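You operate a simulated robot arm through the tools that you are given. There is no shell and no other tool. Be economical: measure what you need, move in short steps, check, and stop when the job is done.

Carry out the task below with a simulated robot arm. There is one attempt and no reset: what you move stays moved.

JOB
Tip the lot T235 pouch off the tilting shelf into the GOOD pocket.
Fine: lay it on the shelf and slide that pocket under the lip before tipping; the shelf ends level; the other pouches stay.
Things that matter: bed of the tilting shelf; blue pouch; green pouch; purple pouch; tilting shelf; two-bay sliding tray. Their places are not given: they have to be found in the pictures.

The check looks at the end state, three seconds after you hand in, the way a careful person would. Anything else that was tipped, shoved, dropped, spilled or broken makes it a failure.

ROBOT AND FRAMES
A 7-joint arm with a two-finger parallel gripper, fixed in place. Base frame: the origin is at the foot of the arm, x ahead of it, y to its left, z up; the work surface is at about z = 80. Lengths are in cm, angles in rad, forces in N, time in s.
With the tool pointing down near the work surface it reaches from about 24 to 68 cm from the base axis. Its first joint turns from -1.152 to 1.152 rad. Payload 2.4 kg.
The tool frame sits at the grasp point between the pads (the TCP): z along the fingers, y along the line on which they close. The tips reach 3 cm beyond it. The gripper opens to 9.4 cm. The fingers are 2.8 cm wide and 1 cm thick; the gripper's body (5 by 9.6 cm) begins 5.5 cm behind the TCP.
Orientation is that of the tool frame in the base frame, as a unit quaternion [x, y, z, w]. With the fingers straight down and closing along the base's y, the tool's x points along the base's -x, its y along +y and its z along -z.

CONTROLS
- The arm moves only by the tool drive_tool. Its argument "increments" is a list of rows, each a list of 3 entries, a list of its own where there are three numbers: the opening in per cent of the stroke, from 0 (shut) to 100 (fully open), then the shift along the base's x, y, z in units of 25 mm (1.0 is 25 mm), then the turn, a rotation vector about the base's x, y, z in units of 4 degrees (1.0 is 4 degrees). In form: [[gripper, [x, y, z], [wx, wy, wz]], ...]. A call has 1 to 20 rows; each row shifts and turns the commanded pose from where the row before left it. A call with a number of a shift or a turn outside -1 to 1 is refused whole. Each row takes 0.2 s and may step no farther than 5 cm and 0.15 rad from the row before; otherwise, or with a gripper value out of range, the whole call is refused. A pose out of reach is approached as far as the arm can. The call stops where the force on the tool passes 60 N (or 10 N more than at its start, if that is more) or the arm is blocked; 0.2 s more then pass. Each finger travels about 15.3 cm/s and halts on what it meets, pressing with about 23 N; the grip force reading is that of the motor and also rises with nothing between the fingers. The clock runs only during rows and for 0.2 s after the last one: add rows that do not move to give the fingers time. It gives the time, the measured TCP pose, the force on the tool (base axes), the opening and the grip force at its end, in the units of the frame above (readings bear some noise), with the torque about the TCP (base axes, N m) and any sound that the robot's microphone picked up.
- Cameras (640 x 400 px; columns grow to the right, rows downward): "scene" is fixed at [1.92, 45.8, 145.75]; the picture's right is [-0.91, -0.42, 0.00], its down [-0.19, 0.42, -0.89] and it looks along [0.37, -0.81, -0.46] (base axes); focal length 354 px, centre (320, 200). "wrist" rides on the gripper at [7.6, 1.4, -10.3] in the tool frame; the picture's right is [-0.18, 0.98, 0.00], its down [-0.75, -0.14, -0.64] and it looks along [-0.63, -0.12, 0.77] (tool axes); focal length 243 px, centre (320, 200).
- camera(camera): a new picture of that camera. The clock stands still meanwhile.
- probe_pixels(camera, pixels): for up to 12 pixels [column, row] of the newest picture of that camera ("zoom" is the newest enlarged one), the place [x, y, z] in the base frame of the surface seen there, good to about 0.3 cm. The clock stands still meanwhile.
- zoom(camera, box): a new picture of the part [left, top, right, bottom] of that camera's present view, enlarged. The clock stands still meanwhile.
- job_done(): hands the job in; it is judged then, once.

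Work in short steps. Measure before you move; look again where a grasp or a placing could have gone wrong, and mend it. You have 80 turns and 54 pictures in all, those below and enlarged ones among them. Open the gripper and draw the arm clear of the work before you hand the job in, unless the task says otherwise; then end with one line.

The tools are called after "Call:" by a JSON object that holds its "api" and its "payload". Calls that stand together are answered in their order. drive_tool: Moves the arm, as the interface text tells. Its arguments: {"type":"object","properties":{"increments":{"type":"array","items":{"type":"array"}}},"required":["increments"]} The other tools are called the same way: camera (camera) takes a picture; probe_pixels (camera, pixels) gives the place of the surface under pixels of a picture; zoom (camera, box) takes an enlarged picture of a part of a camera's view; job_done () hands the job in.

At the start:

```text
time: 0.0
tcp_pos: [35.01, -29.96, 118.56]
orientation: [0.0, 1.0, 0.0, 0.0]
ft_force: [0.0, -0.2, 0.1]
ft_torque: [0.01, 0.0, 0.0]
width: 9.39
grip_force: 0.1
```

scene: 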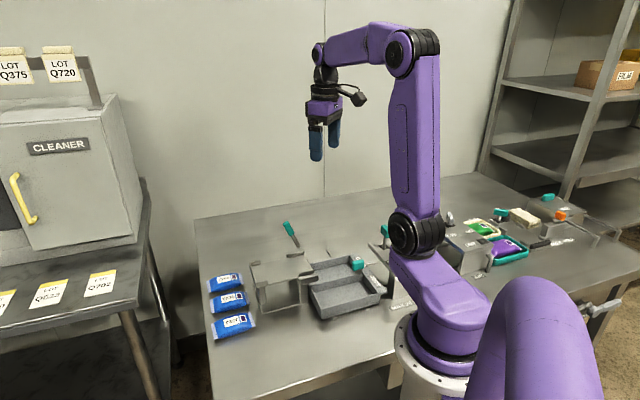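
wrist: 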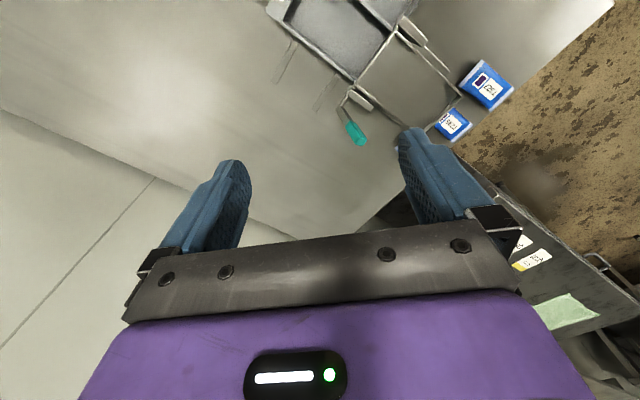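

I see blue pouches at left (225,280),(228,300),(232,325), a shelf near (280,285) and a tray near (345,290). I zoom for details.

Call:
{"api": "zoom", "payload": {"camera": "scene", "box": [195, 210, 415, 350]}}

Call:
{"api": "zoom", "payload": {"camera": "scene", "box": [430, 180, 640, 310]}}

Call:
{"api": "zoom", "payload": {"camera": "wrist", "box": [260, 0, 540, 170]}}

```text
2.86 times, centred on (305, 280) of scene
```

zoom: 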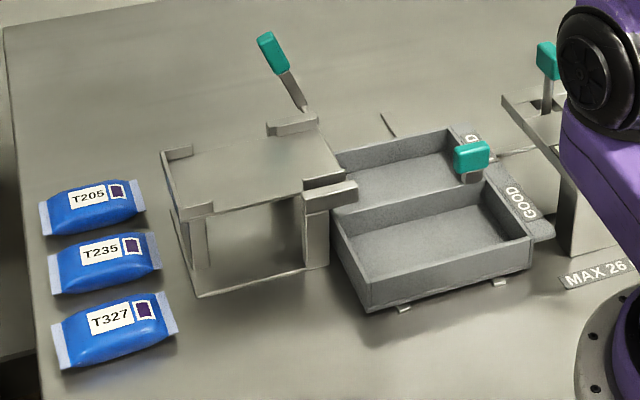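

```text
3.05 times, centred on (535, 245) of scene
```

zoom: 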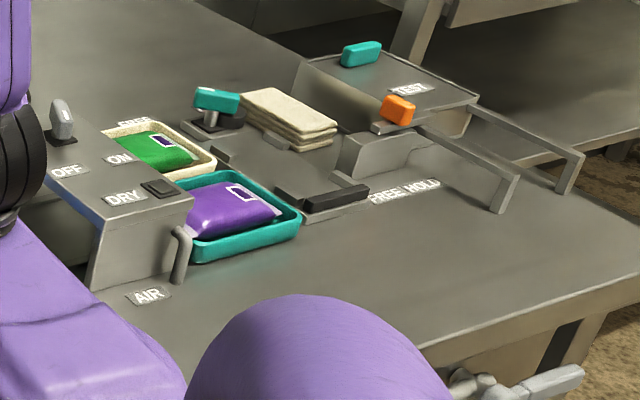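

```text
2.29 times, centred on (400, 85) of wrist
```

zoom: 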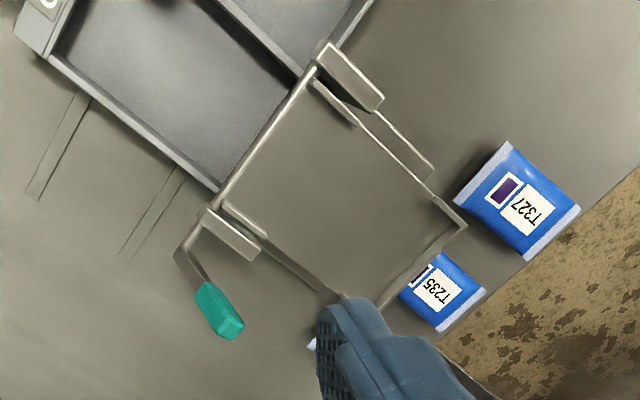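

I'll re-take the zoom on the shelf area so I can probe it accurately.

Call:
{"api": "zoom", "payload": {"camera": "scene", "box": [195, 210, 415, 350]}}

Call:
{"api": "probe_pixels", "payload": {"camera": "zoom", "pixels": [[100, 265], [54, 275], [154, 250], [92, 212], [115, 330], [180, 155], [200, 210], [322, 183], [345, 190], [315, 120], [290, 125], [250, 170]]}}

Call:
{"api": "probe_pixels", "payload": {"camera": "zoom", "pixels": [[272, 55], [297, 98], [470, 157], [470, 178], [520, 205], [472, 140], [440, 235], [400, 180], [370, 285], [525, 245], [450, 135], [345, 215]]}}

```text
2.86 times, centred on (305, 280) of scene
```

zoom: 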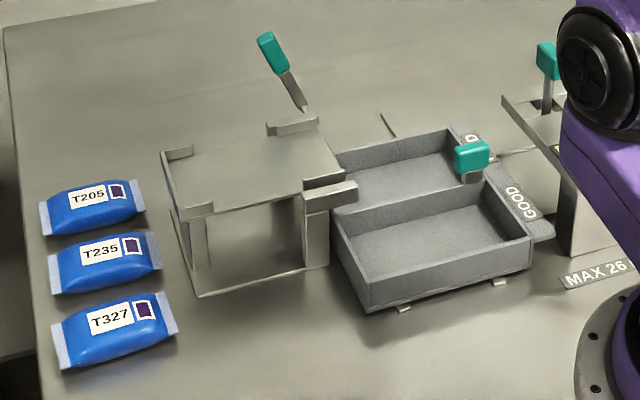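

```text
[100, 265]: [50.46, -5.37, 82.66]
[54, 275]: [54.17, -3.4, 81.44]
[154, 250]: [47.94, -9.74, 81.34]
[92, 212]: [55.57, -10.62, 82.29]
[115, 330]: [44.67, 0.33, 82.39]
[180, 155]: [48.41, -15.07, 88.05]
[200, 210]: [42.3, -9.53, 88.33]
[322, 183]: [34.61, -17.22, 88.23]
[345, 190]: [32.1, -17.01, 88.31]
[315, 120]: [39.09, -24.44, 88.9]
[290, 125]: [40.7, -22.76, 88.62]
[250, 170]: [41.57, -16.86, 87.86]
```

```text
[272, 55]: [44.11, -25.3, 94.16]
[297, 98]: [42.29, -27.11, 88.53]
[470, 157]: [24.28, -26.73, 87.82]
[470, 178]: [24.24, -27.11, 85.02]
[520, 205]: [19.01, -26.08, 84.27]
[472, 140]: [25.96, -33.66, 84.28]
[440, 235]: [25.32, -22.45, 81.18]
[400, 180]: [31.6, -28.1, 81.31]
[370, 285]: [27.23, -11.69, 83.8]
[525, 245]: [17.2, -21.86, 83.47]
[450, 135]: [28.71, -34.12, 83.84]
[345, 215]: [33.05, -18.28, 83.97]
```

The setup is yawed about 45°: the other bay currently faces the lip, and the GOOD bay must slide about 8.5 cm along (+x,-y). I turn the tool 45° up high, moving over the tray, for a better look.

Call:
{"api": "drive_tool", "payload": {"increments": [[100, [0, 0, 0], [0, 0, 1]], [100, [0, 0, 0], [0, 0, 1]], [100, [0, 0, 0], [0, 0, 1]], [100, [0, 0, 0], [0, 0, 1]], [100, [0, 0, 0], [0, 0, 1]], [100, [0, 0, 0], [0, 0, 1]], [100, [0, 0, 0], [0, 0, 1]], [100, [0, 0, 0], [0, 0, 1]], [100, [0, 0, 0], [0, 0, 1]], [100, [0, 0, 0], [0, 0, 1]], [100, [0, 0, 0], [0, 0, 1]], [100, [0, 0, 0], [0, 0, 0.25]], [100, [0, 0, 0], [0, 0, 0]]]}}

Call:
{"api": "camera", "payload": {"camera": "wrist"}}

```text
time: 2.8
tcp_pos: [35.02, -30.11, 118.56]
orientation: [-0.383, 0.924, 0.0, 0.0]
ft_force: [-0.6, 0.8, 0.7]
ft_torque: [-0.01, -0.03, 0.03]
width: 9.38
grip_force: 0.1
```

```text
47 pictures are left
```

wrist: 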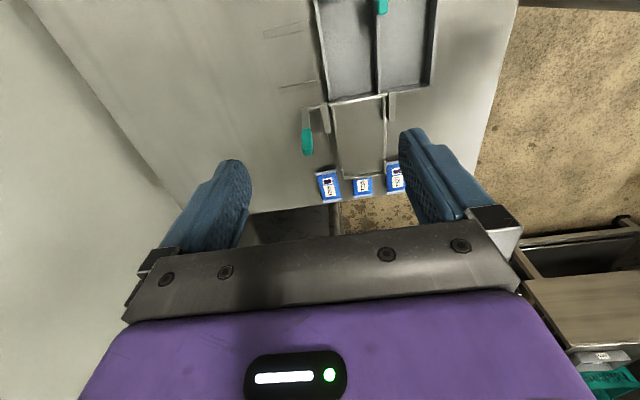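

The apparatus is axis-aligned with the tool now. I zoom in on the shelf and tray.

Call:
{"api": "zoom", "payload": {"camera": "wrist", "box": [240, 0, 480, 210]}}

```text
1.90 times, centred on (360, 105) of wrist
```

zoom: 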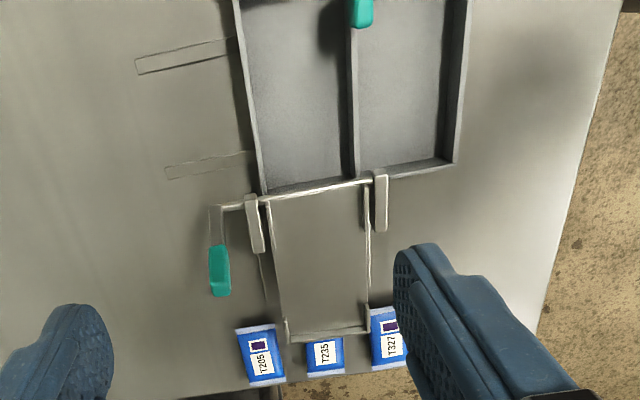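

I probe key points: the lip corners, lever, guides, bay corners, pouch edges.

Call:
{"api": "probe_pixels", "payload": {"camera": "zoom", "pixels": [[268, 200], [366, 183], [288, 333], [364, 325], [250, 225], [381, 205], [220, 275], [218, 225], [320, 260], [262, 190], [455, 160], [355, 175]]}}

Call:
{"api": "probe_pixels", "payload": {"camera": "zoom", "pixels": [[362, 10], [355, 25], [372, 20], [310, 100], [400, 100], [140, 65], [168, 172], [325, 355], [260, 355], [388, 340], [309, 360], [342, 355]]}}

```text
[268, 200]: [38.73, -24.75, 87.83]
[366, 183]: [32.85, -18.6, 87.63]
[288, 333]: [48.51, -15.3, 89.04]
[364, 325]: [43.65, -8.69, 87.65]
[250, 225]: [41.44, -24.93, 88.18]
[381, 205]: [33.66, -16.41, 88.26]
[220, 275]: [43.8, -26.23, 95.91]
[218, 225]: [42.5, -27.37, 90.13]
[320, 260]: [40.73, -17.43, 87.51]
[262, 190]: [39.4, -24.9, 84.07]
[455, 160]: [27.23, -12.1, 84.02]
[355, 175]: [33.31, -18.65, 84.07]
```

```text
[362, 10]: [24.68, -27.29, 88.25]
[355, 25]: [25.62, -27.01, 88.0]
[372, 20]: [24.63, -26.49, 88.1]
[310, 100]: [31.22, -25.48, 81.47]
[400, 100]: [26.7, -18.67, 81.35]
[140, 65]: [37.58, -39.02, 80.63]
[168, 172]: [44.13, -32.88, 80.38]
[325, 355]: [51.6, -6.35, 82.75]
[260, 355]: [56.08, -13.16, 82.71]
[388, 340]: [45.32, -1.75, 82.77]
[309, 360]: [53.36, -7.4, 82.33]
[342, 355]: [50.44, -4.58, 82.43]
```

The tray must move about 8.7 cm along (+x,-y), to match the rail ends at v≈-54. Before descending to the tray knob at (24.65,-26.9,88), I check the neighbouring "MAX 26" structure and knob size.

Call:
{"api": "zoom", "payload": {"camera": "scene", "box": [320, 210, 440, 310]}}

Call:
{"api": "probe_pixels", "payload": {"camera": "zoom", "pixels": [[400, 60], [400, 110], [340, 120], [360, 140], [470, 180], [160, 175], [220, 170], [190, 160], [190, 205], [180, 230], [440, 280], [510, 330]]}}

```text
4.00 times, centred on (380, 260) of scene
```

zoom: 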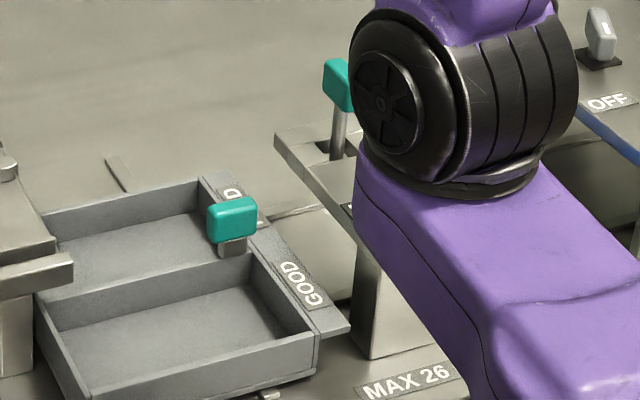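

```text
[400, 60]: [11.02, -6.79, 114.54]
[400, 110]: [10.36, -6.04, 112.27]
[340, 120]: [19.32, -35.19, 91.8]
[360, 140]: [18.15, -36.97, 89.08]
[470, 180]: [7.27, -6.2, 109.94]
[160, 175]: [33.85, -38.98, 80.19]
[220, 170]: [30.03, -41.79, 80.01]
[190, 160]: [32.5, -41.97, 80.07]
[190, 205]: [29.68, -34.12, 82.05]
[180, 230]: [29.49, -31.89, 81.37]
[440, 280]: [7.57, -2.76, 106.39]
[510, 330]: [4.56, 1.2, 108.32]
```

I check the height of the neighbouring lever at (335,85) and its platform edge, as the wrist camera will pass above it.

Call:
{"api": "probe_pixels", "payload": {"camera": "zoom", "pixels": [[335, 62], [335, 85], [335, 100], [280, 138], [320, 180], [350, 210], [325, 125], [212, 202], [250, 205], [215, 238], [250, 235], [233, 220]]}}

```text
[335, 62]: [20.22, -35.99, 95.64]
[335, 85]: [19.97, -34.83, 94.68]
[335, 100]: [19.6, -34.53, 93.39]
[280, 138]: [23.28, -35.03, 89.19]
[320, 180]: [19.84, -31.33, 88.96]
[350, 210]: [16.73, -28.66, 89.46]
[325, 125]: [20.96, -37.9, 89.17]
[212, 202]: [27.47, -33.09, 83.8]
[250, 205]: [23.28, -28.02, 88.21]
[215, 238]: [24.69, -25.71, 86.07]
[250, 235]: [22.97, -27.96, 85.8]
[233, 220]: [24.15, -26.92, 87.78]
```

The neighbour's lever top is at (20,-35.4,95.6), close to where the wrist camera would pass. I tilt the tool 20° (top away from it) and hover above the tray knob.

Call:
{"api": "drive_tool", "payload": {"increments": [[100, [-0.85, 0.25, -0.5], [-0.707, 0.707, 0]], [100, [-0.85, 0.25, -0.5], [-0.707, 0.707, 0]], [100, [-0.85, 0.25, -0.5], [-0.707, 0.707, 0]], [100, [-0.85, 0.25, -0.5], [-0.707, 0.707, 0]], [100, [-0.85, 0.25, -0.5], [-0.707, 0.707, 0]], [100, [0, 0, -1], [0, 0, 0]], [100, [0, 0, -1], [0, 0, 0]], [100, [0, 0, -1], [0, 0, 0]], [100, [0, 0, -1], [0, 0, 0]], [100, [0, 0, -1], [0, 0, 0]], [100, [0, 0, -1], [0, 0, 0]], [100, [0, 0, 0], [0, 0, 0]]]}}

Call:
{"api": "camera", "payload": {"camera": "wrist"}}

Call:
{"api": "camera", "payload": {"camera": "scene"}}

```text
time: 5.4
tcp_pos: [24.38, -27.08, 97.44]
orientation: [-0.377, 0.91, -0.066, -0.161]
ft_force: [0.7, 0.4, 0.6]
ft_torque: [0.0, 0.02, 0.0]
width: 9.41
grip_force: 0.1
```

```text
44 pictures are left
```

wrist: 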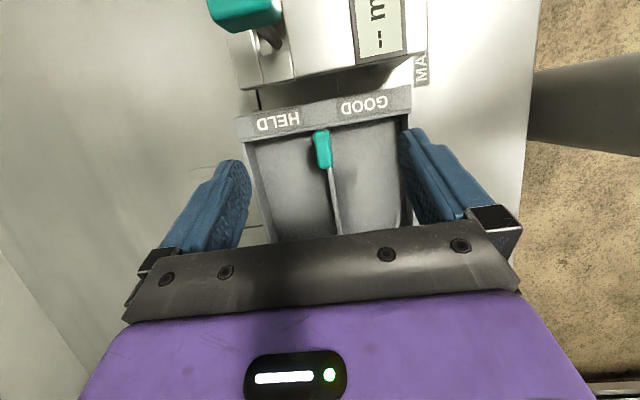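

```text
43 pictures are left
```

scene: 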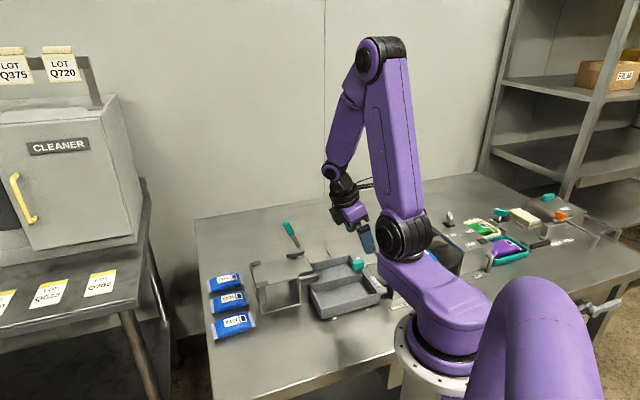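

The knob is at (322,150) in the wrist view; GOOD bay confirmed on the +y side. Probing the knob outline.

Call:
{"api": "probe_pixels", "payload": {"camera": "wrist", "pixels": [[322, 135], [323, 150], [325, 166], [316, 150], [330, 150], [340, 190], [215, 5], [275, 12], [262, 30], [250, 85], [410, 60]]}}

```text
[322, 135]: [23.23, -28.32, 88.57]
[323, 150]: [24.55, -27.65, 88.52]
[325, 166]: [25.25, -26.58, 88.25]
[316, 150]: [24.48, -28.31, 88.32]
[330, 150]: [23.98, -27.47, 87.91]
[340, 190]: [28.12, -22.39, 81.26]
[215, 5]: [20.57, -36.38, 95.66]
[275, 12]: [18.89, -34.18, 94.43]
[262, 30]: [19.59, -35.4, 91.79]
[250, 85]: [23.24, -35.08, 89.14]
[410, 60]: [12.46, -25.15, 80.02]
```

Knob centre ≈(24.3,-27.5), top 88.6, thin along the closing axis. I descend 8.7 cm and close on it.

Call:
{"api": "drive_tool", "payload": {"increments": [[70, [0, -0.08, -1], [0, 0, 0]], [70, [0, 0, -1], [0, 0, 0]], [70, [0, 0, -1], [0, 0, 0]], [70, [0, 0, -0.5], [0, 0, 0]], [70, [0, 0, 0], [0, 0, 0]], [0, [0, 0, 0], [0, 0, 0]], [0, [0, 0, 0], [0, 0, 0]], [0, [0, 0, 0], [0, 0, 0]]]}}

Call:
{"api": "zoom", "payload": {"camera": "scene", "box": [240, 180, 440, 330]}}

```text
time: 7.2
tcp_pos: [24.53, -27.23, 88.71]
orientation: [-0.378, 0.91, -0.067, -0.16]
ft_force: [10.3, -12.3, -13.7]
ft_torque: [-0.28, 0.19, -0.16]
width: 1.82
grip_force: 44.9
```

```text
2.67 times, centred on (340, 255) of scene
```

zoom: 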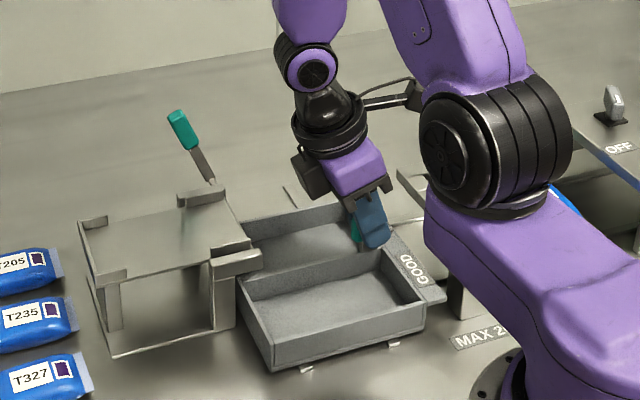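

Knob gripped (1.8 cm). Now slide the tray along (+x,-y) in small steps, first half.

Call:
{"api": "drive_tool", "payload": {"increments": [[0, [0.35, -0.35, 0], [0, 0, 0]], [0, [0.35, -0.35, 0], [0, 0, 0]], [0, [0.35, -0.35, 0], [0, 0, 0]], [0, [0.35, -0.35, 0], [0, 0, 0]]]}}

Call:
{"api": "zoom", "payload": {"camera": "scene", "box": [240, 180, 440, 330]}}

```text
time: 8.2
tcp_pos: [27.82, -30.67, 88.58]
orientation: [-0.375, 0.91, -0.065, -0.162]
ft_force: [-4.0, -1.8, -11.1]
ft_torque: [-0.31, 0.33, -0.04]
width: 1.82
grip_force: 45.2
```

```text
2.67 times, centred on (340, 255) of scene
```

zoom: 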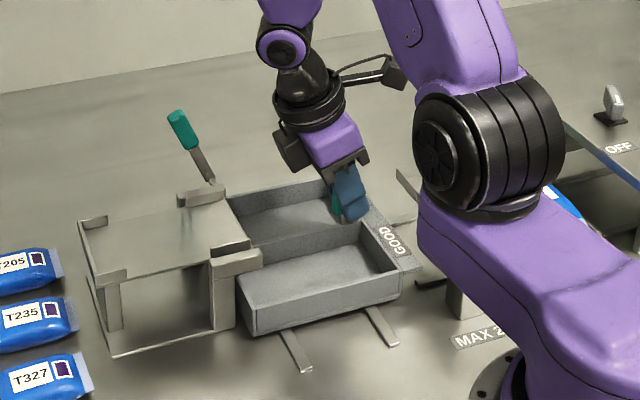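

The tray slides freely. Continue the remaining ~3.9 cm, watching for the stop.

Call:
{"api": "drive_tool", "payload": {"increments": [[0, [0.3, -0.3, 0], [0, 0, 0]], [0, [0.3, -0.3, 0], [0, 0, 0]], [0, [0.3, -0.3, 0], [0, 0, 0]], [0, [0.2, -0.2, 0], [0, 0, 0]], [0, [0, 0, 0], [0, 0, 0]]]}}

Call:
{"api": "zoom", "payload": {"camera": "scene", "box": [240, 180, 440, 330]}}

Call:
{"api": "probe_pixels", "payload": {"camera": "zoom", "pixels": [[240, 285], [330, 240], [300, 265], [225, 250], [362, 260], [250, 262]]}}

```text
time: 9.4
tcp_pos: [30.72, -33.42, 88.55]
orientation: [-0.377, 0.91, -0.065, -0.16]
ft_force: [-6.3, -3.1, -18.3]
ft_torque: [-0.32, 0.39, 0.06]
width: 1.8
grip_force: 45.0
```

```text
2.67 times, centred on (340, 255) of scene
```

zoom: 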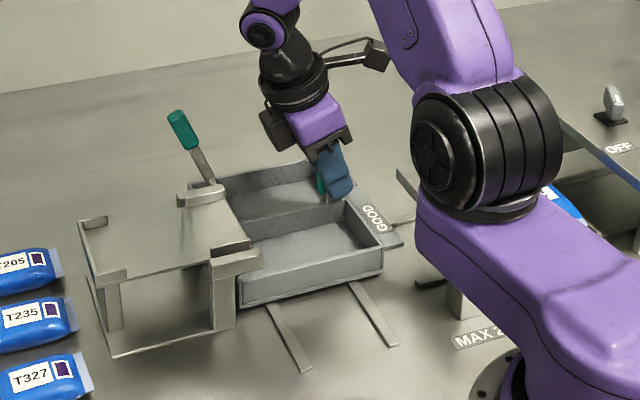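

```text
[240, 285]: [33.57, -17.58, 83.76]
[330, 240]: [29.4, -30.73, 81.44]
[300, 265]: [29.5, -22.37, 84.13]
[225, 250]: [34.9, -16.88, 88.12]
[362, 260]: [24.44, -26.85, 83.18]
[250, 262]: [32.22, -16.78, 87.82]
```

The tray's outer rim is now at v≈-36.7, flush with the shelf side, and the GOOD bay centre matches the lip. I release, rise, and view from above.

Call:
{"api": "drive_tool", "payload": {"increments": [[50, [0, 0, 0], [0, 0, 0]], [50, [0, 0, 0], [0, 0, 0]], [50, [0, 0, 1], [0, 0, 0]], [50, [0, 0, 1], [0, 0, 0]], [50, [0, 0, 1], [0, 0, 0]], [50, [0, 0, 1], [0, 0, 0]], [50, [0, 0, 1], [0, 0, 0]], [50, [0, 0, 1], [0, 0, 0]], [50, [0, 0, 1], [-0.707, 0.707, 0]], [50, [0, 0, 1], [0.707, -0.707, 0]], [70, [1, 1, 0], [0.707, -0.707, 0]], [70, [1, 1, 0], [0.707, -0.707, 0]], [70, [1, 1, 0], [0.707, -0.707, 0]], [70, [0, 0, 0], [0.707, -0.707, 0]], [70, [0, 0, 0], [0.707, -0.707, 0]], [70, [0, 0, 0], [0, 0, 0]]]}}

Call:
{"api": "camera", "payload": {"camera": "wrist"}}

```text
time: 12.8
tcp_pos: [38.26, -25.91, 108.74]
orientation: [-0.382, 0.924, 0.001, 0.001]
ft_force: [-0.4, 0.1, 0.0]
ft_torque: [-0.02, -0.01, 0.01]
width: 6.57
grip_force: 0.0
```

```text
39 pictures are left
```

wrist: 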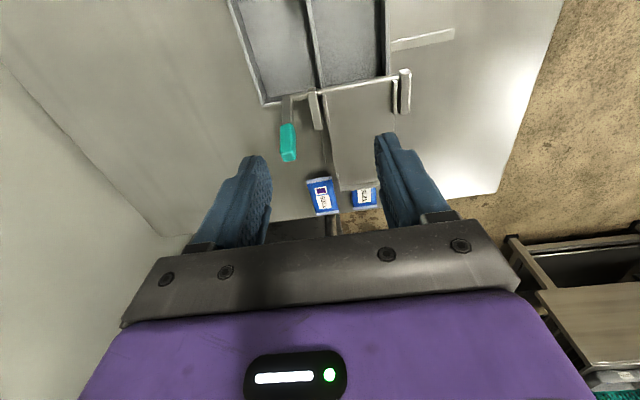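

The GOOD bay now faces the lip squarely. Next I move over T235, estimated centre (51.2,-6.6), staying at z≈104 for a check.

Call:
{"api": "drive_tool", "payload": {"increments": [[90, [0.65, 0.965, 0], [0, 0, 0]], [90, [0.65, 0.965, 0], [0, 0, 0]], [90, [0.65, 0.965, 0], [0, 0, 0]], [90, [0.65, 0.965, 0], [0, 0, 0]], [90, [0.65, 0.965, 0], [0, 0, 0]], [90, [0.65, 0.965, 0], [0, 0, 0]], [90, [0.65, 0.965, -1], [0, 0, 0]], [90, [0.65, 0.965, -1], [0, 0, 0]], [90, [0, 0, 0], [0, 0, 0]]]}}

Call:
{"api": "zoom", "payload": {"camera": "wrist", "box": [200, 40, 440, 230]}}

Call:
{"api": "zoom", "payload": {"camera": "scene", "box": [190, 255, 310, 350]}}

Call:
{"api": "probe_pixels", "payload": {"camera": "zoom", "pixels": [[105, 205], [120, 260], [180, 150], [190, 180], [260, 190], [265, 230], [195, 280], [110, 215], [150, 270], [240, 260]]}}

```text
time: 14.8
tcp_pos: [51.13, -6.67, 103.53]
orientation: [-0.383, 0.924, -0.001, 0.0]
ft_force: [0.7, -1.0, 0.1]
ft_torque: [0.01, -0.02, 0.02]
width: 8.48
grip_force: 0.0
```

```text
2.11 times, centred on (320, 135) of wrist
```

zoom: 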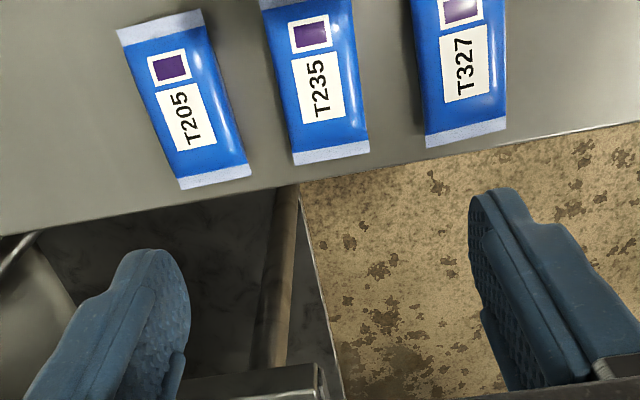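

```text
4.21 times, centred on (250, 302) of scene
```

zoom: 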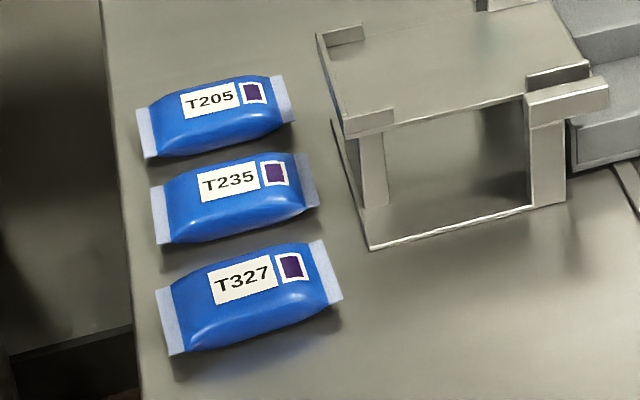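

```text
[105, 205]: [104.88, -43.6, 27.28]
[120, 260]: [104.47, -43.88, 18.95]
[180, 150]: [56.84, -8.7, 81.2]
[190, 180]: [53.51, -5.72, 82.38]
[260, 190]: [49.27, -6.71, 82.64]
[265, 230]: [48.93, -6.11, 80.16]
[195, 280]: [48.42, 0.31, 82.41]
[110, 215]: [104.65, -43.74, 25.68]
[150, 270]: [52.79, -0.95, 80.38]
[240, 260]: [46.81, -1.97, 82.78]
```

I take the full wrist picture to probe the pouches' ends and sides.

Call:
{"api": "zoom", "payload": {"camera": "wrist", "box": [220, 0, 430, 130]}}

```text
3.05 times, centred on (325, 65) of wrist
```

zoom: 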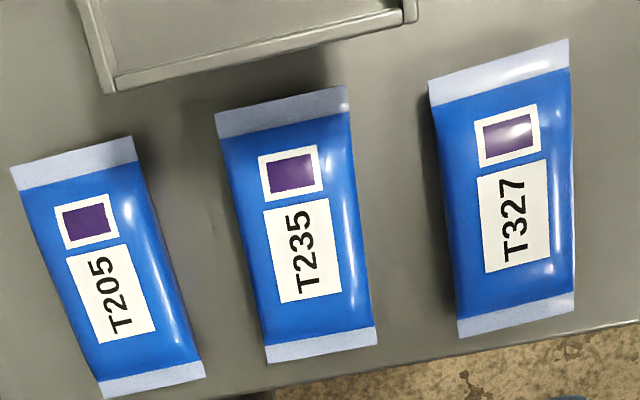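

Call:
{"api": "probe_pixels", "payload": {"camera": "zoom", "pixels": [[220, 122], [343, 98], [272, 352], [372, 338], [242, 220], [360, 210], [300, 230], [180, 220], [163, 250], [405, 220], [448, 230], [290, 110]]}}

```text
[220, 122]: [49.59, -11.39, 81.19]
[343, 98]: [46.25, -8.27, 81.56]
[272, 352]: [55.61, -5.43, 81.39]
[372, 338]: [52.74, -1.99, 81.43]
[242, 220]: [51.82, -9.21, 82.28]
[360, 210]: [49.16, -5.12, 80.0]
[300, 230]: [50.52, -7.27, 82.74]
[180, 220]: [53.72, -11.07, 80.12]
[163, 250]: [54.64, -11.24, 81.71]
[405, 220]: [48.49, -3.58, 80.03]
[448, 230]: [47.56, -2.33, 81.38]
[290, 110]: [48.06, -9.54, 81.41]
```

T235: centre (51.05,-6.77), axis 44°, width ≈4.7, gaps to neighbours ≈3.3 cm. With opening 70% I descend to z≈83.5 and close gently.

Call:
{"api": "drive_tool", "payload": {"increments": [[70, [0, 0, -1], [0, 0, 0]], [70, [0, 0, -1], [0, 0, 0]], [70, [0, 0, -1], [0, 0, 0]], [70, [0, 0, -1], [0, 0, 0]], [70, [0, 0, -1], [0, 0, 0]], [70, [0, 0, -1], [0, 0, 0]], [70, [0, 0, -1], [0, 0, 0]], [70, [0, 0, -0.9], [0, 0, 0]], [70, [0, 0, 0], [0, 0, 0]], [45, [0, 0, 0], [0, 0, 0]], [40, [0, 0, 0], [0, 0, 0]], [40, [0, 0, 0], [0, 0, 0]]]}}

Call:
{"api": "zoom", "payload": {"camera": "scene", "box": [190, 235, 340, 350]}}

```text
time: 17.4
tcp_pos: [51.2, -6.8, 83.97]
orientation: [-0.382, 0.924, 0.0, 0.0]
ft_force: [0.1, -0.5, 0.4]
ft_torque: [-0.02, 0.02, -0.01]
width: 4.89
grip_force: 22.9
```

```text
3.48 times, centred on (265, 292) of scene
```

zoom: 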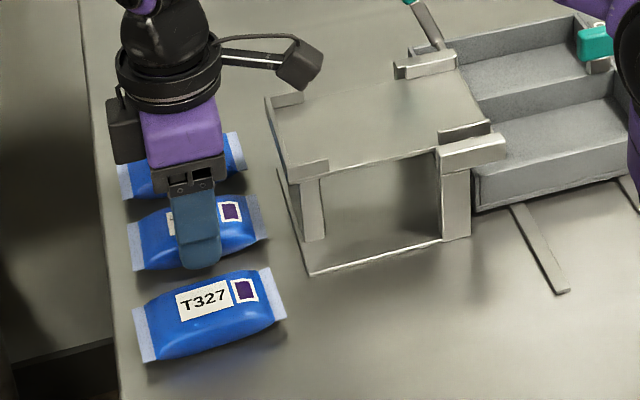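

Gripped at 4.9 cm width. I lift it straight up and check that it hangs well.

Call:
{"api": "drive_tool", "payload": {"increments": [[40, [0, 0, 0.5], [0, 0, 0]], [40, [0, 0, 1], [0, 0, 0]], [40, [0, 0, 1], [0, 0, 0]], [40, [0, 0, 1], [0, 0, 0]], [40, [0, 0, 1], [0, 0, 0]], [40, [0, 0, 1], [0, 0, 0]], [40, [0, 0, 0], [0, 0, 0]]]}}

Call:
{"api": "zoom", "payload": {"camera": "scene", "box": [190, 205, 340, 350]}}

Call:
{"api": "zoom", "payload": {"camera": "wrist", "box": [180, 0, 460, 230]}}

```text
time: 19.0
tcp_pos: [51.14, -6.72, 97.65]
orientation: [-0.382, 0.924, 0.001, 0.0]
ft_force: [0.1, -0.1, -0.1]
ft_torque: [0.02, 0.04, -0.03]
width: 4.91
grip_force: 22.8
```

```text
2.76 times, centred on (265, 278) of scene
```

zoom: 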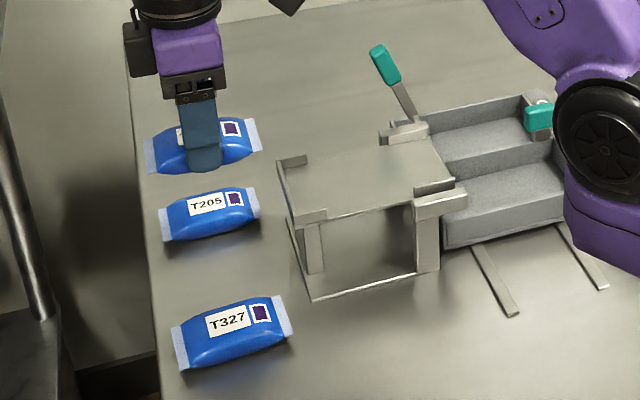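

```text
1.74 times, centred on (320, 115) of wrist
```

zoom: 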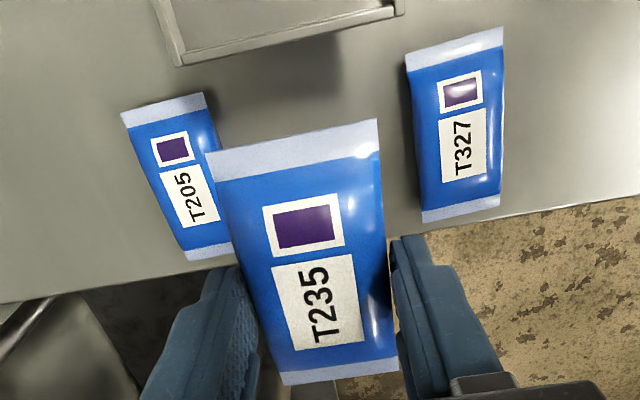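

The pouch hangs level. I carry it over the shelf centre (40.9,-16.8), then lower to just above the bed.

Call:
{"api": "drive_tool", "payload": {"increments": [[40, [-0.69, -0.67, 0], [0, 0, 0]], [40, [-0.69, -0.67, 0], [0, 0, 0]], [40, [-0.69, -0.67, 0], [0, 0, 0]], [40, [-0.69, -0.67, 0], [0, 0, 0]], [40, [-0.69, -0.67, 0], [0, 0, 0]], [40, [-0.69, -0.67, 0], [0, 0, 0]], [40, [0, 0, -0.9], [0, 0, 0]], [40, [0, 0, -0.9], [0, 0, 0]], [40, [0, 0, 0], [0, 0, 0]]]}}

Call:
{"api": "zoom", "payload": {"camera": "scene", "box": [220, 205, 400, 330]}}

Call:
{"api": "zoom", "payload": {"camera": "wrist", "box": [180, 0, 460, 230]}}

```text
time: 21.0
tcp_pos: [40.68, -16.64, 93.2]
orientation: [-0.382, 0.924, -0.001, 0.0]
ft_force: [0.4, 0.3, -0.7]
ft_torque: [-0.05, 0.04, 0.02]
width: 4.92
grip_force: 23.3
```

```text
3.20 times, centred on (310, 268) of scene
```

zoom: 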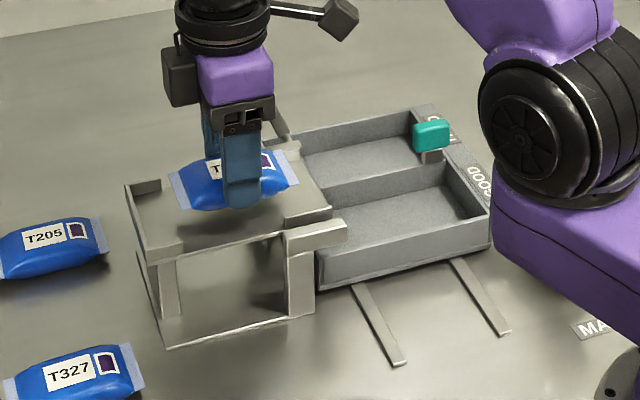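

```text
1.74 times, centred on (320, 115) of wrist
```

zoom: 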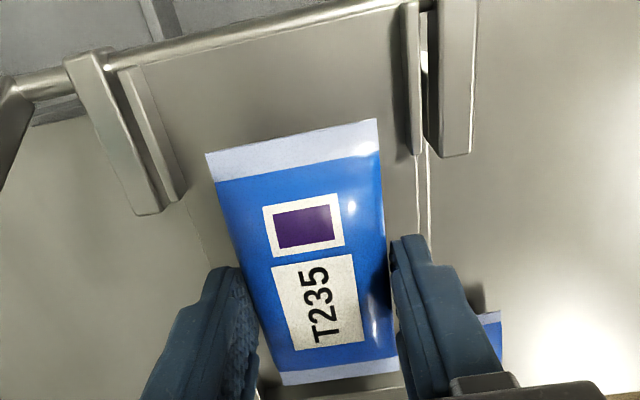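

The pouch is within the bed. Lower ~1.3 cm slowly and release with a small opening.

Call:
{"api": "drive_tool", "payload": {"increments": [[40, [0, 0, -0.25], [0, 0, 0]], [40, [0, 0, -0.2], [0, 0, 0]], [40, [0, 0, 0], [0, 0, 0]]]}}

Call:
{"api": "zoom", "payload": {"camera": "scene", "box": [240, 235, 360, 315]}}

```text
time: 21.8
tcp_pos: [40.81, -16.63, 92.03]
orientation: [-0.383, 0.924, 0.0, -0.001]
ft_force: [0.0, -0.1, -0.4]
ft_torque: [0.03, 0.0, 0.0]
width: 4.92
grip_force: 23.2
```

```text
5.00 times, centred on (300, 275) of scene
```

zoom: 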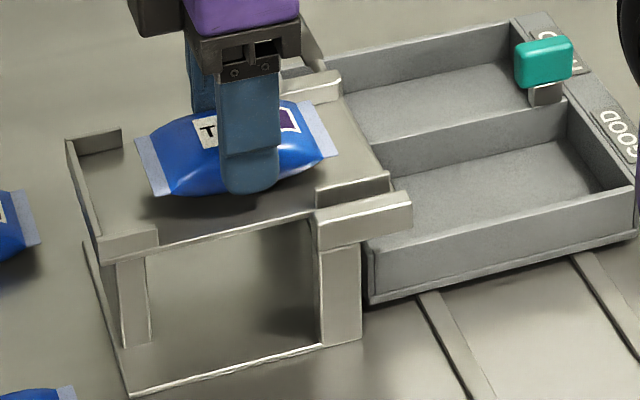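

Still slightly above the bed (shadow visible). Lower in 1.5 mm steps watching the force.

Call:
{"api": "drive_tool", "payload": {"increments": [[40, [0, 0, -0.06], [0, 0, 0]], [40, [0, 0, -0.06], [0, 0, 0]], [40, [0, 0, 0], [0, 0, 0]]]}}

```text
time: 22.6
tcp_pos: [40.84, -16.61, 91.59]
orientation: [-0.382, 0.924, 0.0, 0.001]
ft_force: [0.3, 0.1, -0.5]
ft_torque: [0.01, -0.01, -0.02]
width: 4.94
grip_force: 22.8
```

Call:
{"api": "drive_tool", "payload": {"increments": [[40, [0, 0, -0.06], [0, 0, 0]], [40, [0, 0, -0.06], [0, 0, 0]], [40, [0, 0, 0], [0, 0, 0]]]}}

Call:
{"api": "zoom", "payload": {"camera": "scene", "box": [240, 235, 360, 315]}}

```text
time: 23.4
tcp_pos: [40.79, -16.73, 91.47]
orientation: [-0.382, 0.924, 0.0, -0.001]
ft_force: [-1.4, 1.2, 6.6]
ft_torque: [0.04, 0.09, -0.02]
width: 4.91
grip_force: 22.9
```

```text
5.00 times, centred on (300, 275) of scene
```

zoom: 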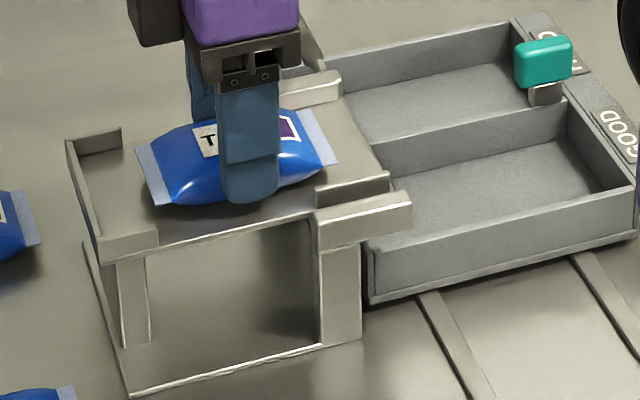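

Contact felt (6.6 N upward). Release slightly and rise straight up.

Call:
{"api": "drive_tool", "payload": {"increments": [[60, [0, 0, 0], [0, 0, 0]], [62, [0, 0, 0], [0, 0, 0]], [62, [0, 0, 0], [0, 0, 0]], [62, [0, 0, 0.5], [0, 0, 0]], [62, [0, 0, 1], [0, 0, 0]], [62, [0, 0, 1], [0, 0, 0]], [62, [0, 0, 1], [0, 0, 0]], [62, [0, 0, 1], [0, 0, 0]], [62, [0, 0, 1], [0, 0, 0]], [62, [0, 0, 0], [0, 0, 0]]]}}

Call:
{"api": "zoom", "payload": {"camera": "scene", "box": [230, 205, 380, 315]}}

Call:
{"api": "zoom", "payload": {"camera": "wrist", "box": [160, 0, 480, 230]}}

Call:
{"api": "probe_pixels", "payload": {"camera": "wrist", "pixels": [[320, 60], [320, 120], [300, 90], [345, 90]]}}

```text
time: 25.6
tcp_pos: [40.96, -16.76, 105.25]
orientation: [-0.383, 0.924, -0.001, 0.001]
ft_force: [0.5, 0.4, -0.5]
ft_torque: [-0.05, 0.0, 0.0]
width: 5.84
grip_force: 0.1
```

```text
3.64 times, centred on (305, 260) of scene
```

zoom: 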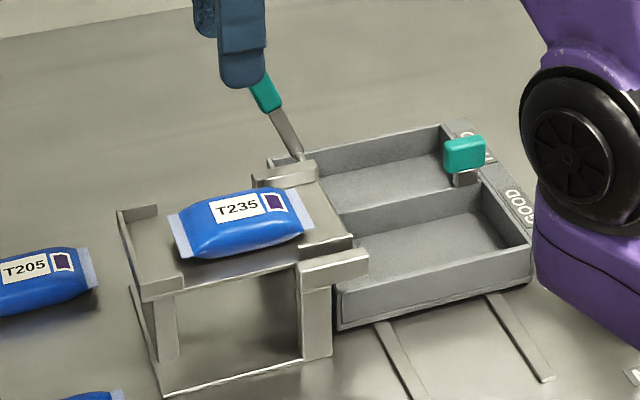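

```text
1.74 times, centred on (320, 115) of wrist
```

zoom: 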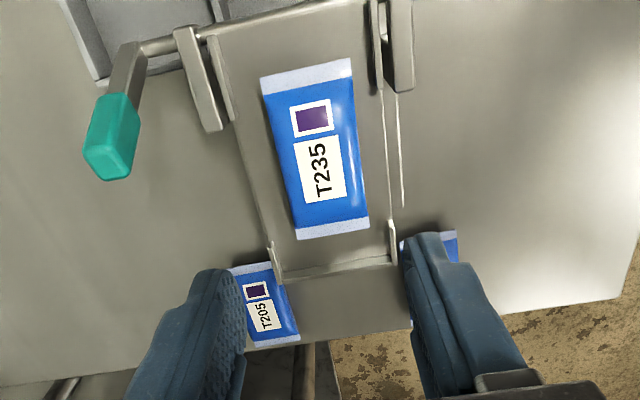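

```text
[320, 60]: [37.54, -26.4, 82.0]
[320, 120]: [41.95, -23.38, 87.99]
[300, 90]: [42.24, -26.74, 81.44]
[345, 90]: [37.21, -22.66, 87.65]
```

The pouch lies square on the bed. Now I measure the tipping lever (teal grip at zoom (115,135), axle at (155,48)).

Call:
{"api": "zoom", "payload": {"camera": "wrist", "box": [160, 0, 340, 120]}}

Call:
{"api": "zoom", "payload": {"camera": "scene", "box": [260, 205, 360, 275]}}

```text
3.33 times, centred on (250, 60) of wrist
```

zoom: 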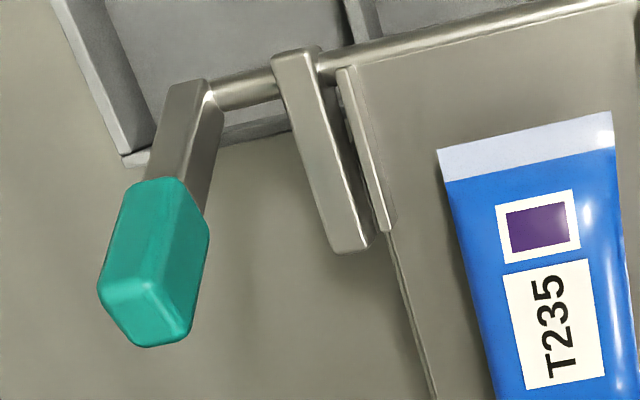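

```text
5.71 times, centred on (310, 240) of scene
```

zoom: 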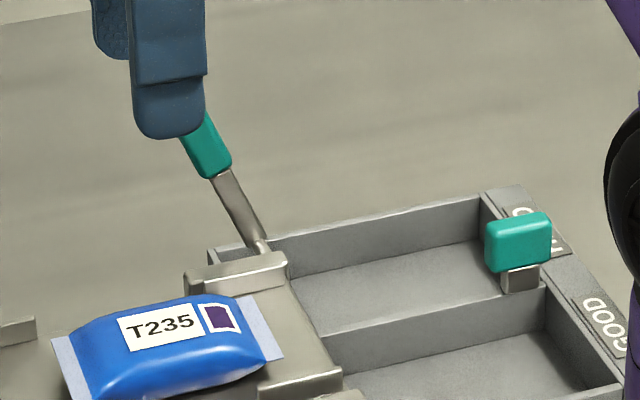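

Call:
{"api": "probe_pixels", "payload": {"camera": "wrist", "pixels": [[196, 90], [206, 98], [199, 60], [207, 42], [211, 28], [227, 26], [213, 75], [190, 88], [205, 75], [318, 12]]}}

```text
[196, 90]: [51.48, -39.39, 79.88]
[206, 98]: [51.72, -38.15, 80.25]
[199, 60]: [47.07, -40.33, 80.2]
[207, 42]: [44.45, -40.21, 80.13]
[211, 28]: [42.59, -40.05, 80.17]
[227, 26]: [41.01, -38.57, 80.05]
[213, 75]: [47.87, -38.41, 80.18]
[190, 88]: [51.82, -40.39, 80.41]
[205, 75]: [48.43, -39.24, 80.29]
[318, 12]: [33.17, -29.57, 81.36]
```

Those referred to an older picture; I take a fresh zoom and probe with it.

Call:
{"api": "zoom", "payload": {"camera": "wrist", "box": [160, 0, 340, 120]}}

Call:
{"api": "probe_pixels", "payload": {"camera": "zoom", "pixels": [[125, 290], [160, 310], [150, 210], [195, 215], [180, 290], [185, 140], [185, 95], [245, 88], [290, 60], [345, 245], [560, 25], [200, 260]]}}

```text
3.33 times, centred on (250, 60) of wrist
```

zoom: 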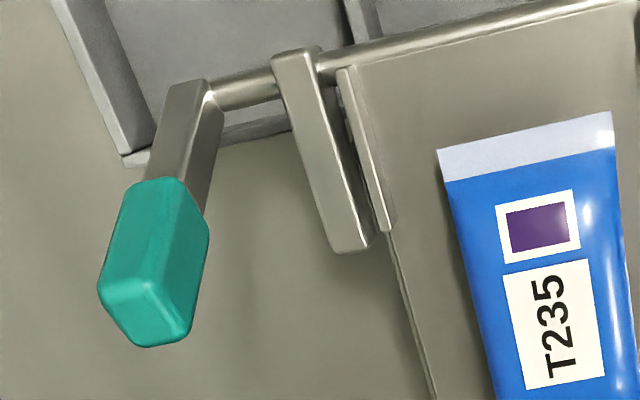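

```text
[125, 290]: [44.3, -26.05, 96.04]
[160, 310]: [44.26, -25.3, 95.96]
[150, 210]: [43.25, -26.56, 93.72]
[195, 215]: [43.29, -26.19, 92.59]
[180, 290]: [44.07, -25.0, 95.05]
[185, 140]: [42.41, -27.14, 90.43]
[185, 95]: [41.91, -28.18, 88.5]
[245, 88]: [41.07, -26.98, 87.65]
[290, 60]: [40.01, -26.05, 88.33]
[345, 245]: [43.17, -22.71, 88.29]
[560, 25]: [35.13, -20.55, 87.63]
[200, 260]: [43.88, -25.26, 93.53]
```

The lever: axle at about u=-9.7, z≈87.4; grip centre ≈(43.9,-25.8,94), leaning back ~23°. I'll grip it along the closing axis; first hover above it with a 50% opening.

Call:
{"api": "drive_tool", "payload": {"increments": [[50, [0.295, -0.905, 0], [0, 0, 0]], [50, [0.295, -0.905, 0], [0, 0, 0]], [50, [0.295, -0.905, 0], [0, 0, 0]], [50, [0.295, -0.905, 0], [0, 0, 0]], [50, [0, 0, -1], [0, 0, 0]], [50, [0, 0, -1], [0, 0, 0]], [50, [0, 0, 0], [0, 0, 0]]]}}

Call:
{"api": "zoom", "payload": {"camera": "wrist", "box": [180, 40, 460, 230]}}

Call:
{"api": "probe_pixels", "payload": {"camera": "zoom", "pixels": [[330, 180], [320, 160], [330, 210], [310, 190], [350, 190]]}}

```text
time: 27.2
tcp_pos: [43.8, -25.81, 100.22]
orientation: [-0.383, 0.924, -0.001, 0.0]
ft_force: [-0.1, 0.6, 0.3]
ft_torque: [-0.01, -0.01, -0.01]
width: 4.7
grip_force: 0.0
```

```text
2.11 times, centred on (320, 135) of wrist
```

zoom: 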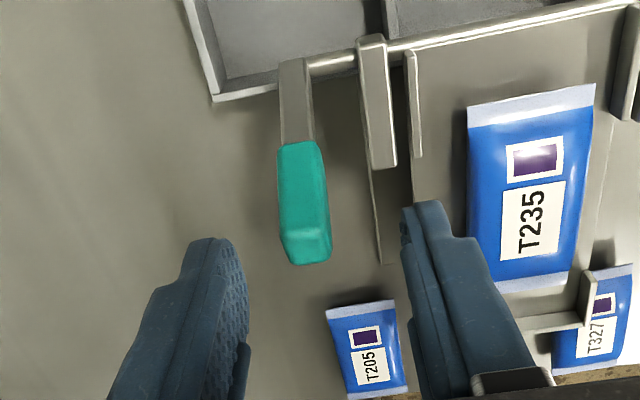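

```text
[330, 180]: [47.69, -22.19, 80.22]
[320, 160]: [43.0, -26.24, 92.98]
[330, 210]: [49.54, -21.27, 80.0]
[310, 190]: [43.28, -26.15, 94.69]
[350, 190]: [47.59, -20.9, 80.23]
```

Lever is between the fingers. Descend 6 cm to z≈94.2 and close on it.

Call:
{"api": "drive_tool", "payload": {"increments": [[50, [-0.04, -0.04, -0.8], [0, 0, 0]], [50, [-0.04, -0.04, -0.8], [0, 0, 0]], [50, [0, 0, -0.8], [0, 0, 0]], [50, [0, 0, 0], [0, 0, 0]], [25, [0, 0, 0], [0, 0, 0]], [10, [0, 0, 0], [0, 0, 0]], [10, [0, 0, 0], [0, 0, 0]]]}}

Call:
{"api": "zoom", "payload": {"camera": "scene", "box": [230, 175, 400, 315]}}

```text
time: 28.8
tcp_pos: [43.92, -26.26, 94.31]
orientation: [-0.382, 0.924, -0.005, 0.003]
ft_force: [18.0, -20.4, -0.4]
ft_torque: [0.06, 0.41, -0.3]
width: 2.5
grip_force: 13.6
```

```text
2.86 times, centred on (315, 245) of scene
```

zoom: 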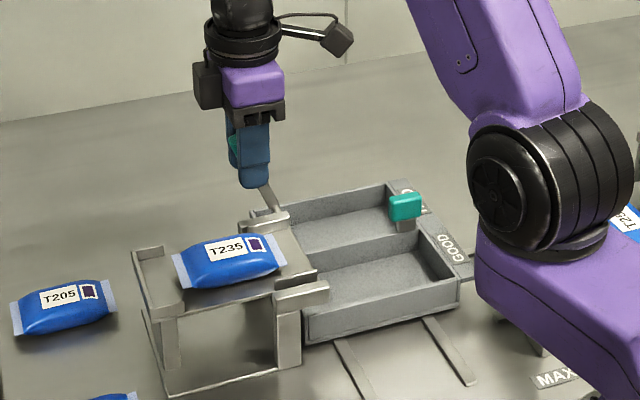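

Side force 27 N towards (+x,-y): the tool is off-centre by a few mm. Shift ~4 mm that way to relieve it, then finish closing.

Call:
{"api": "drive_tool", "payload": {"increments": [[10, [0.06, -0.06, 0], [0, 0, 0]], [10, [0.06, -0.06, 0], [0, 0, 0]], [5, [0, 0, 0], [0, 0, 0]], [5, [0, 0, 0], [0, 0, 0]]]}}

```text
time: 29.8
tcp_pos: [44.13, -26.33, 94.18]
orientation: [-0.383, 0.924, -0.002, 0.001]
ft_force: [13.7, -14.6, 2.9]
ft_torque: [0.21, 0.16, -0.19]
width: 2.0
grip_force: 45.1
```

Centred on the lever (2.0 cm). I shift 2 mm more and then swing the lever along its arc towards the tray by the first ~30°.

Call:
{"api": "drive_tool", "payload": {"increments": [[5, [0.06, -0.06, 0], [0, 0, 0]], [5, [-0.17, -0.17, 0.064], [0, 0, 0]], [5, [-0.17, -0.17, 0.064], [0, 0, 0]], [5, [-0.183, -0.183, 0.022], [0, 0, 0]], [5, [-0.183, -0.183, 0.022], [0, 0, 0]], [5, [-0.183, -0.183, -0.022], [0, 0, 0]], [5, [-0.183, -0.183, -0.022], [0, 0, 0]], [5, [0, 0, 0], [0, 0, 0]]]}}

Call:
{"api": "zoom", "payload": {"camera": "scene", "box": [230, 175, 400, 315]}}

```text
time: 31.6
tcp_pos: [41.33, -29.14, 94.44]
orientation: [-0.383, 0.924, 0.002, 0.0]
ft_force: [12.8, 10.1, 5.2]
ft_torque: [0.7, -0.76, -0.01]
width: 2.0
grip_force: 45.0
```

```text
2.86 times, centred on (315, 245) of scene
```

zoom: 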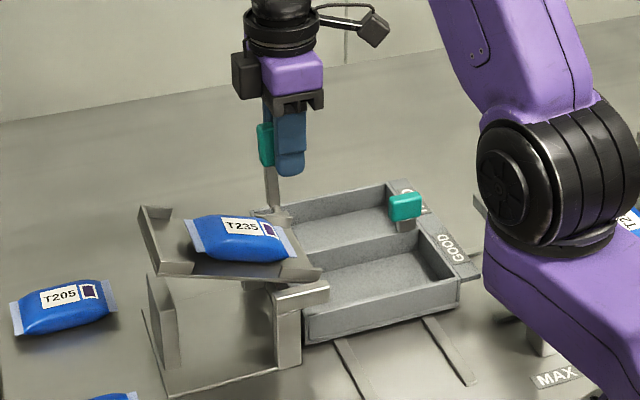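

The bed tilts properly, but the lever lags at the pad's edge (slipping ~1 cm). I'll guide it back to level, release, and push instead from behind with closed fingers.

Call:
{"api": "drive_tool", "payload": {"increments": [[5, [0.183, 0.183, 0.03], [0, 0, 0]], [5, [0.183, 0.183, 0.0], [0, 0, 0]], [5, [0.183, 0.183, -0.03], [0, 0, 0]], [5, [0.17, 0.17, -0.05], [0, 0, 0]], [5, [0, 0, 0], [0, 0, 0]]]}}

Call:
{"api": "zoom", "payload": {"camera": "scene", "box": [230, 175, 400, 315]}}

```text
time: 32.8
tcp_pos: [43.08, -27.33, 94.43]
orientation: [-0.382, 0.924, 0.001, 0.0]
ft_force: [-11.1, -11.6, -7.6]
ft_torque: [-0.78, 0.67, 0.02]
width: 2.03
grip_force: 45.1
```

```text
2.86 times, centred on (315, 245) of scene
```

zoom: 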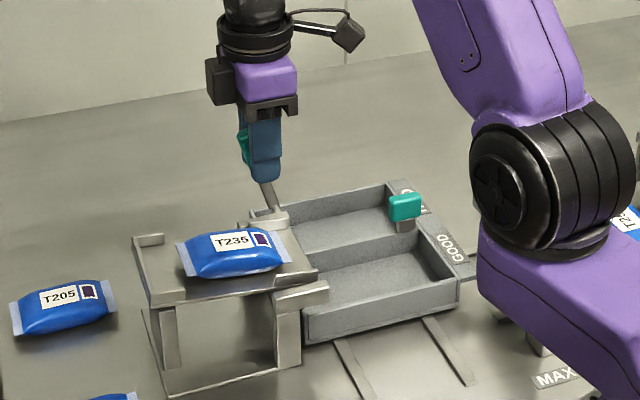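

Bed nearly level (~5° left). Continue a bit back until it seats.

Call:
{"api": "drive_tool", "payload": {"increments": [[5, [0.12, 0.12, -0.05], [0, 0, 0]], [5, [0.1, 0.1, -0.05], [0, 0, 0]], [5, [0, 0, 0], [0, 0, 0]]]}}

Call:
{"api": "zoom", "payload": {"camera": "scene", "box": [230, 175, 400, 315]}}

```text
time: 33.6
tcp_pos: [43.74, -26.72, 94.13]
orientation: [-0.383, 0.924, 0.0, 0.0]
ft_force: [-10.7, -10.1, 1.7]
ft_torque: [-0.73, 0.77, 0.0]
width: 1.97
grip_force: 45.3
```

```text
2.86 times, centred on (315, 245) of scene
```

zoom: 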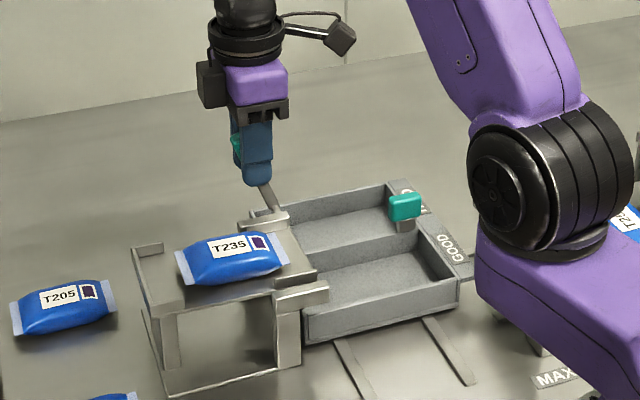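

Level again. Release, rise, move behind the lever (u≈-16.2, v≈-50.3), close the fingers and descend.

Call:
{"api": "drive_tool", "payload": {"increments": [[40, [0, 0, 0], [0, 0, 0]], [50, [0, 0, 0], [0, 0, 0]], [50, [0, 0, 1], [0, 0, 0]], [50, [0, 0, 1], [0, 0, 0]], [50, [0, 0, 1], [0, 0, 0]], [50, [0, 0, 1], [0, 0, 0]], [0, [0.65, 0.52, 0], [0, 0, 0]], [0, [0.66, 0.53, 0], [0, 0, 0]], [0, [0, 0, 0], [0, 0, 0]], [0, [0, 0, -1], [0, 0, 0]], [0, [0, 0, -1], [0, 0, 0]], [0, [0, 0, -1], [0, 0, 0]], [0, [0, 0, -1], [0, 0, 0]], [0, [0, 0, 0], [0, 0, 0]]]}}

Call:
{"api": "zoom", "payload": {"camera": "scene", "box": [230, 175, 400, 315]}}

Call:
{"api": "zoom", "payload": {"camera": "wrist", "box": [180, 0, 460, 230]}}

```text
time: 36.6
tcp_pos: [46.99, -24.04, 94.15]
orientation: [-0.382, 0.924, 0.0, 0.0]
ft_force: [0.4, 0.5, 0.3]
ft_torque: [-0.03, -0.01, 0.02]
width: 0.0
grip_force: 22.6
```

```text
2.86 times, centred on (315, 245) of scene
```

zoom: 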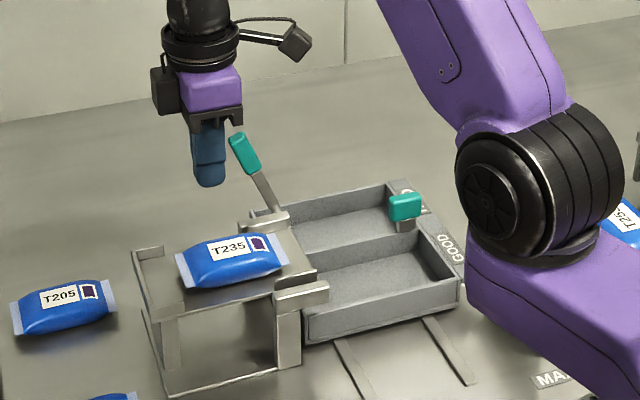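

```text
1.74 times, centred on (320, 115) of wrist
```

zoom: 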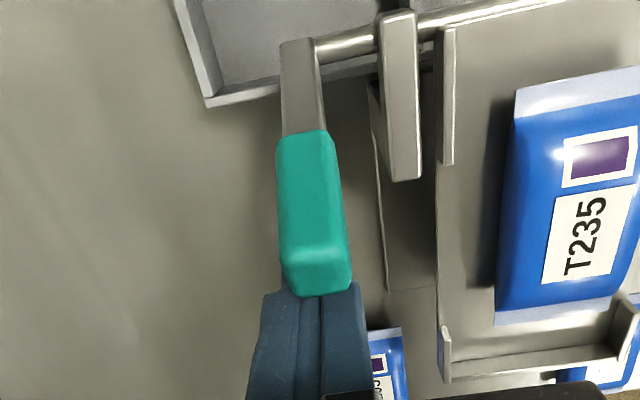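

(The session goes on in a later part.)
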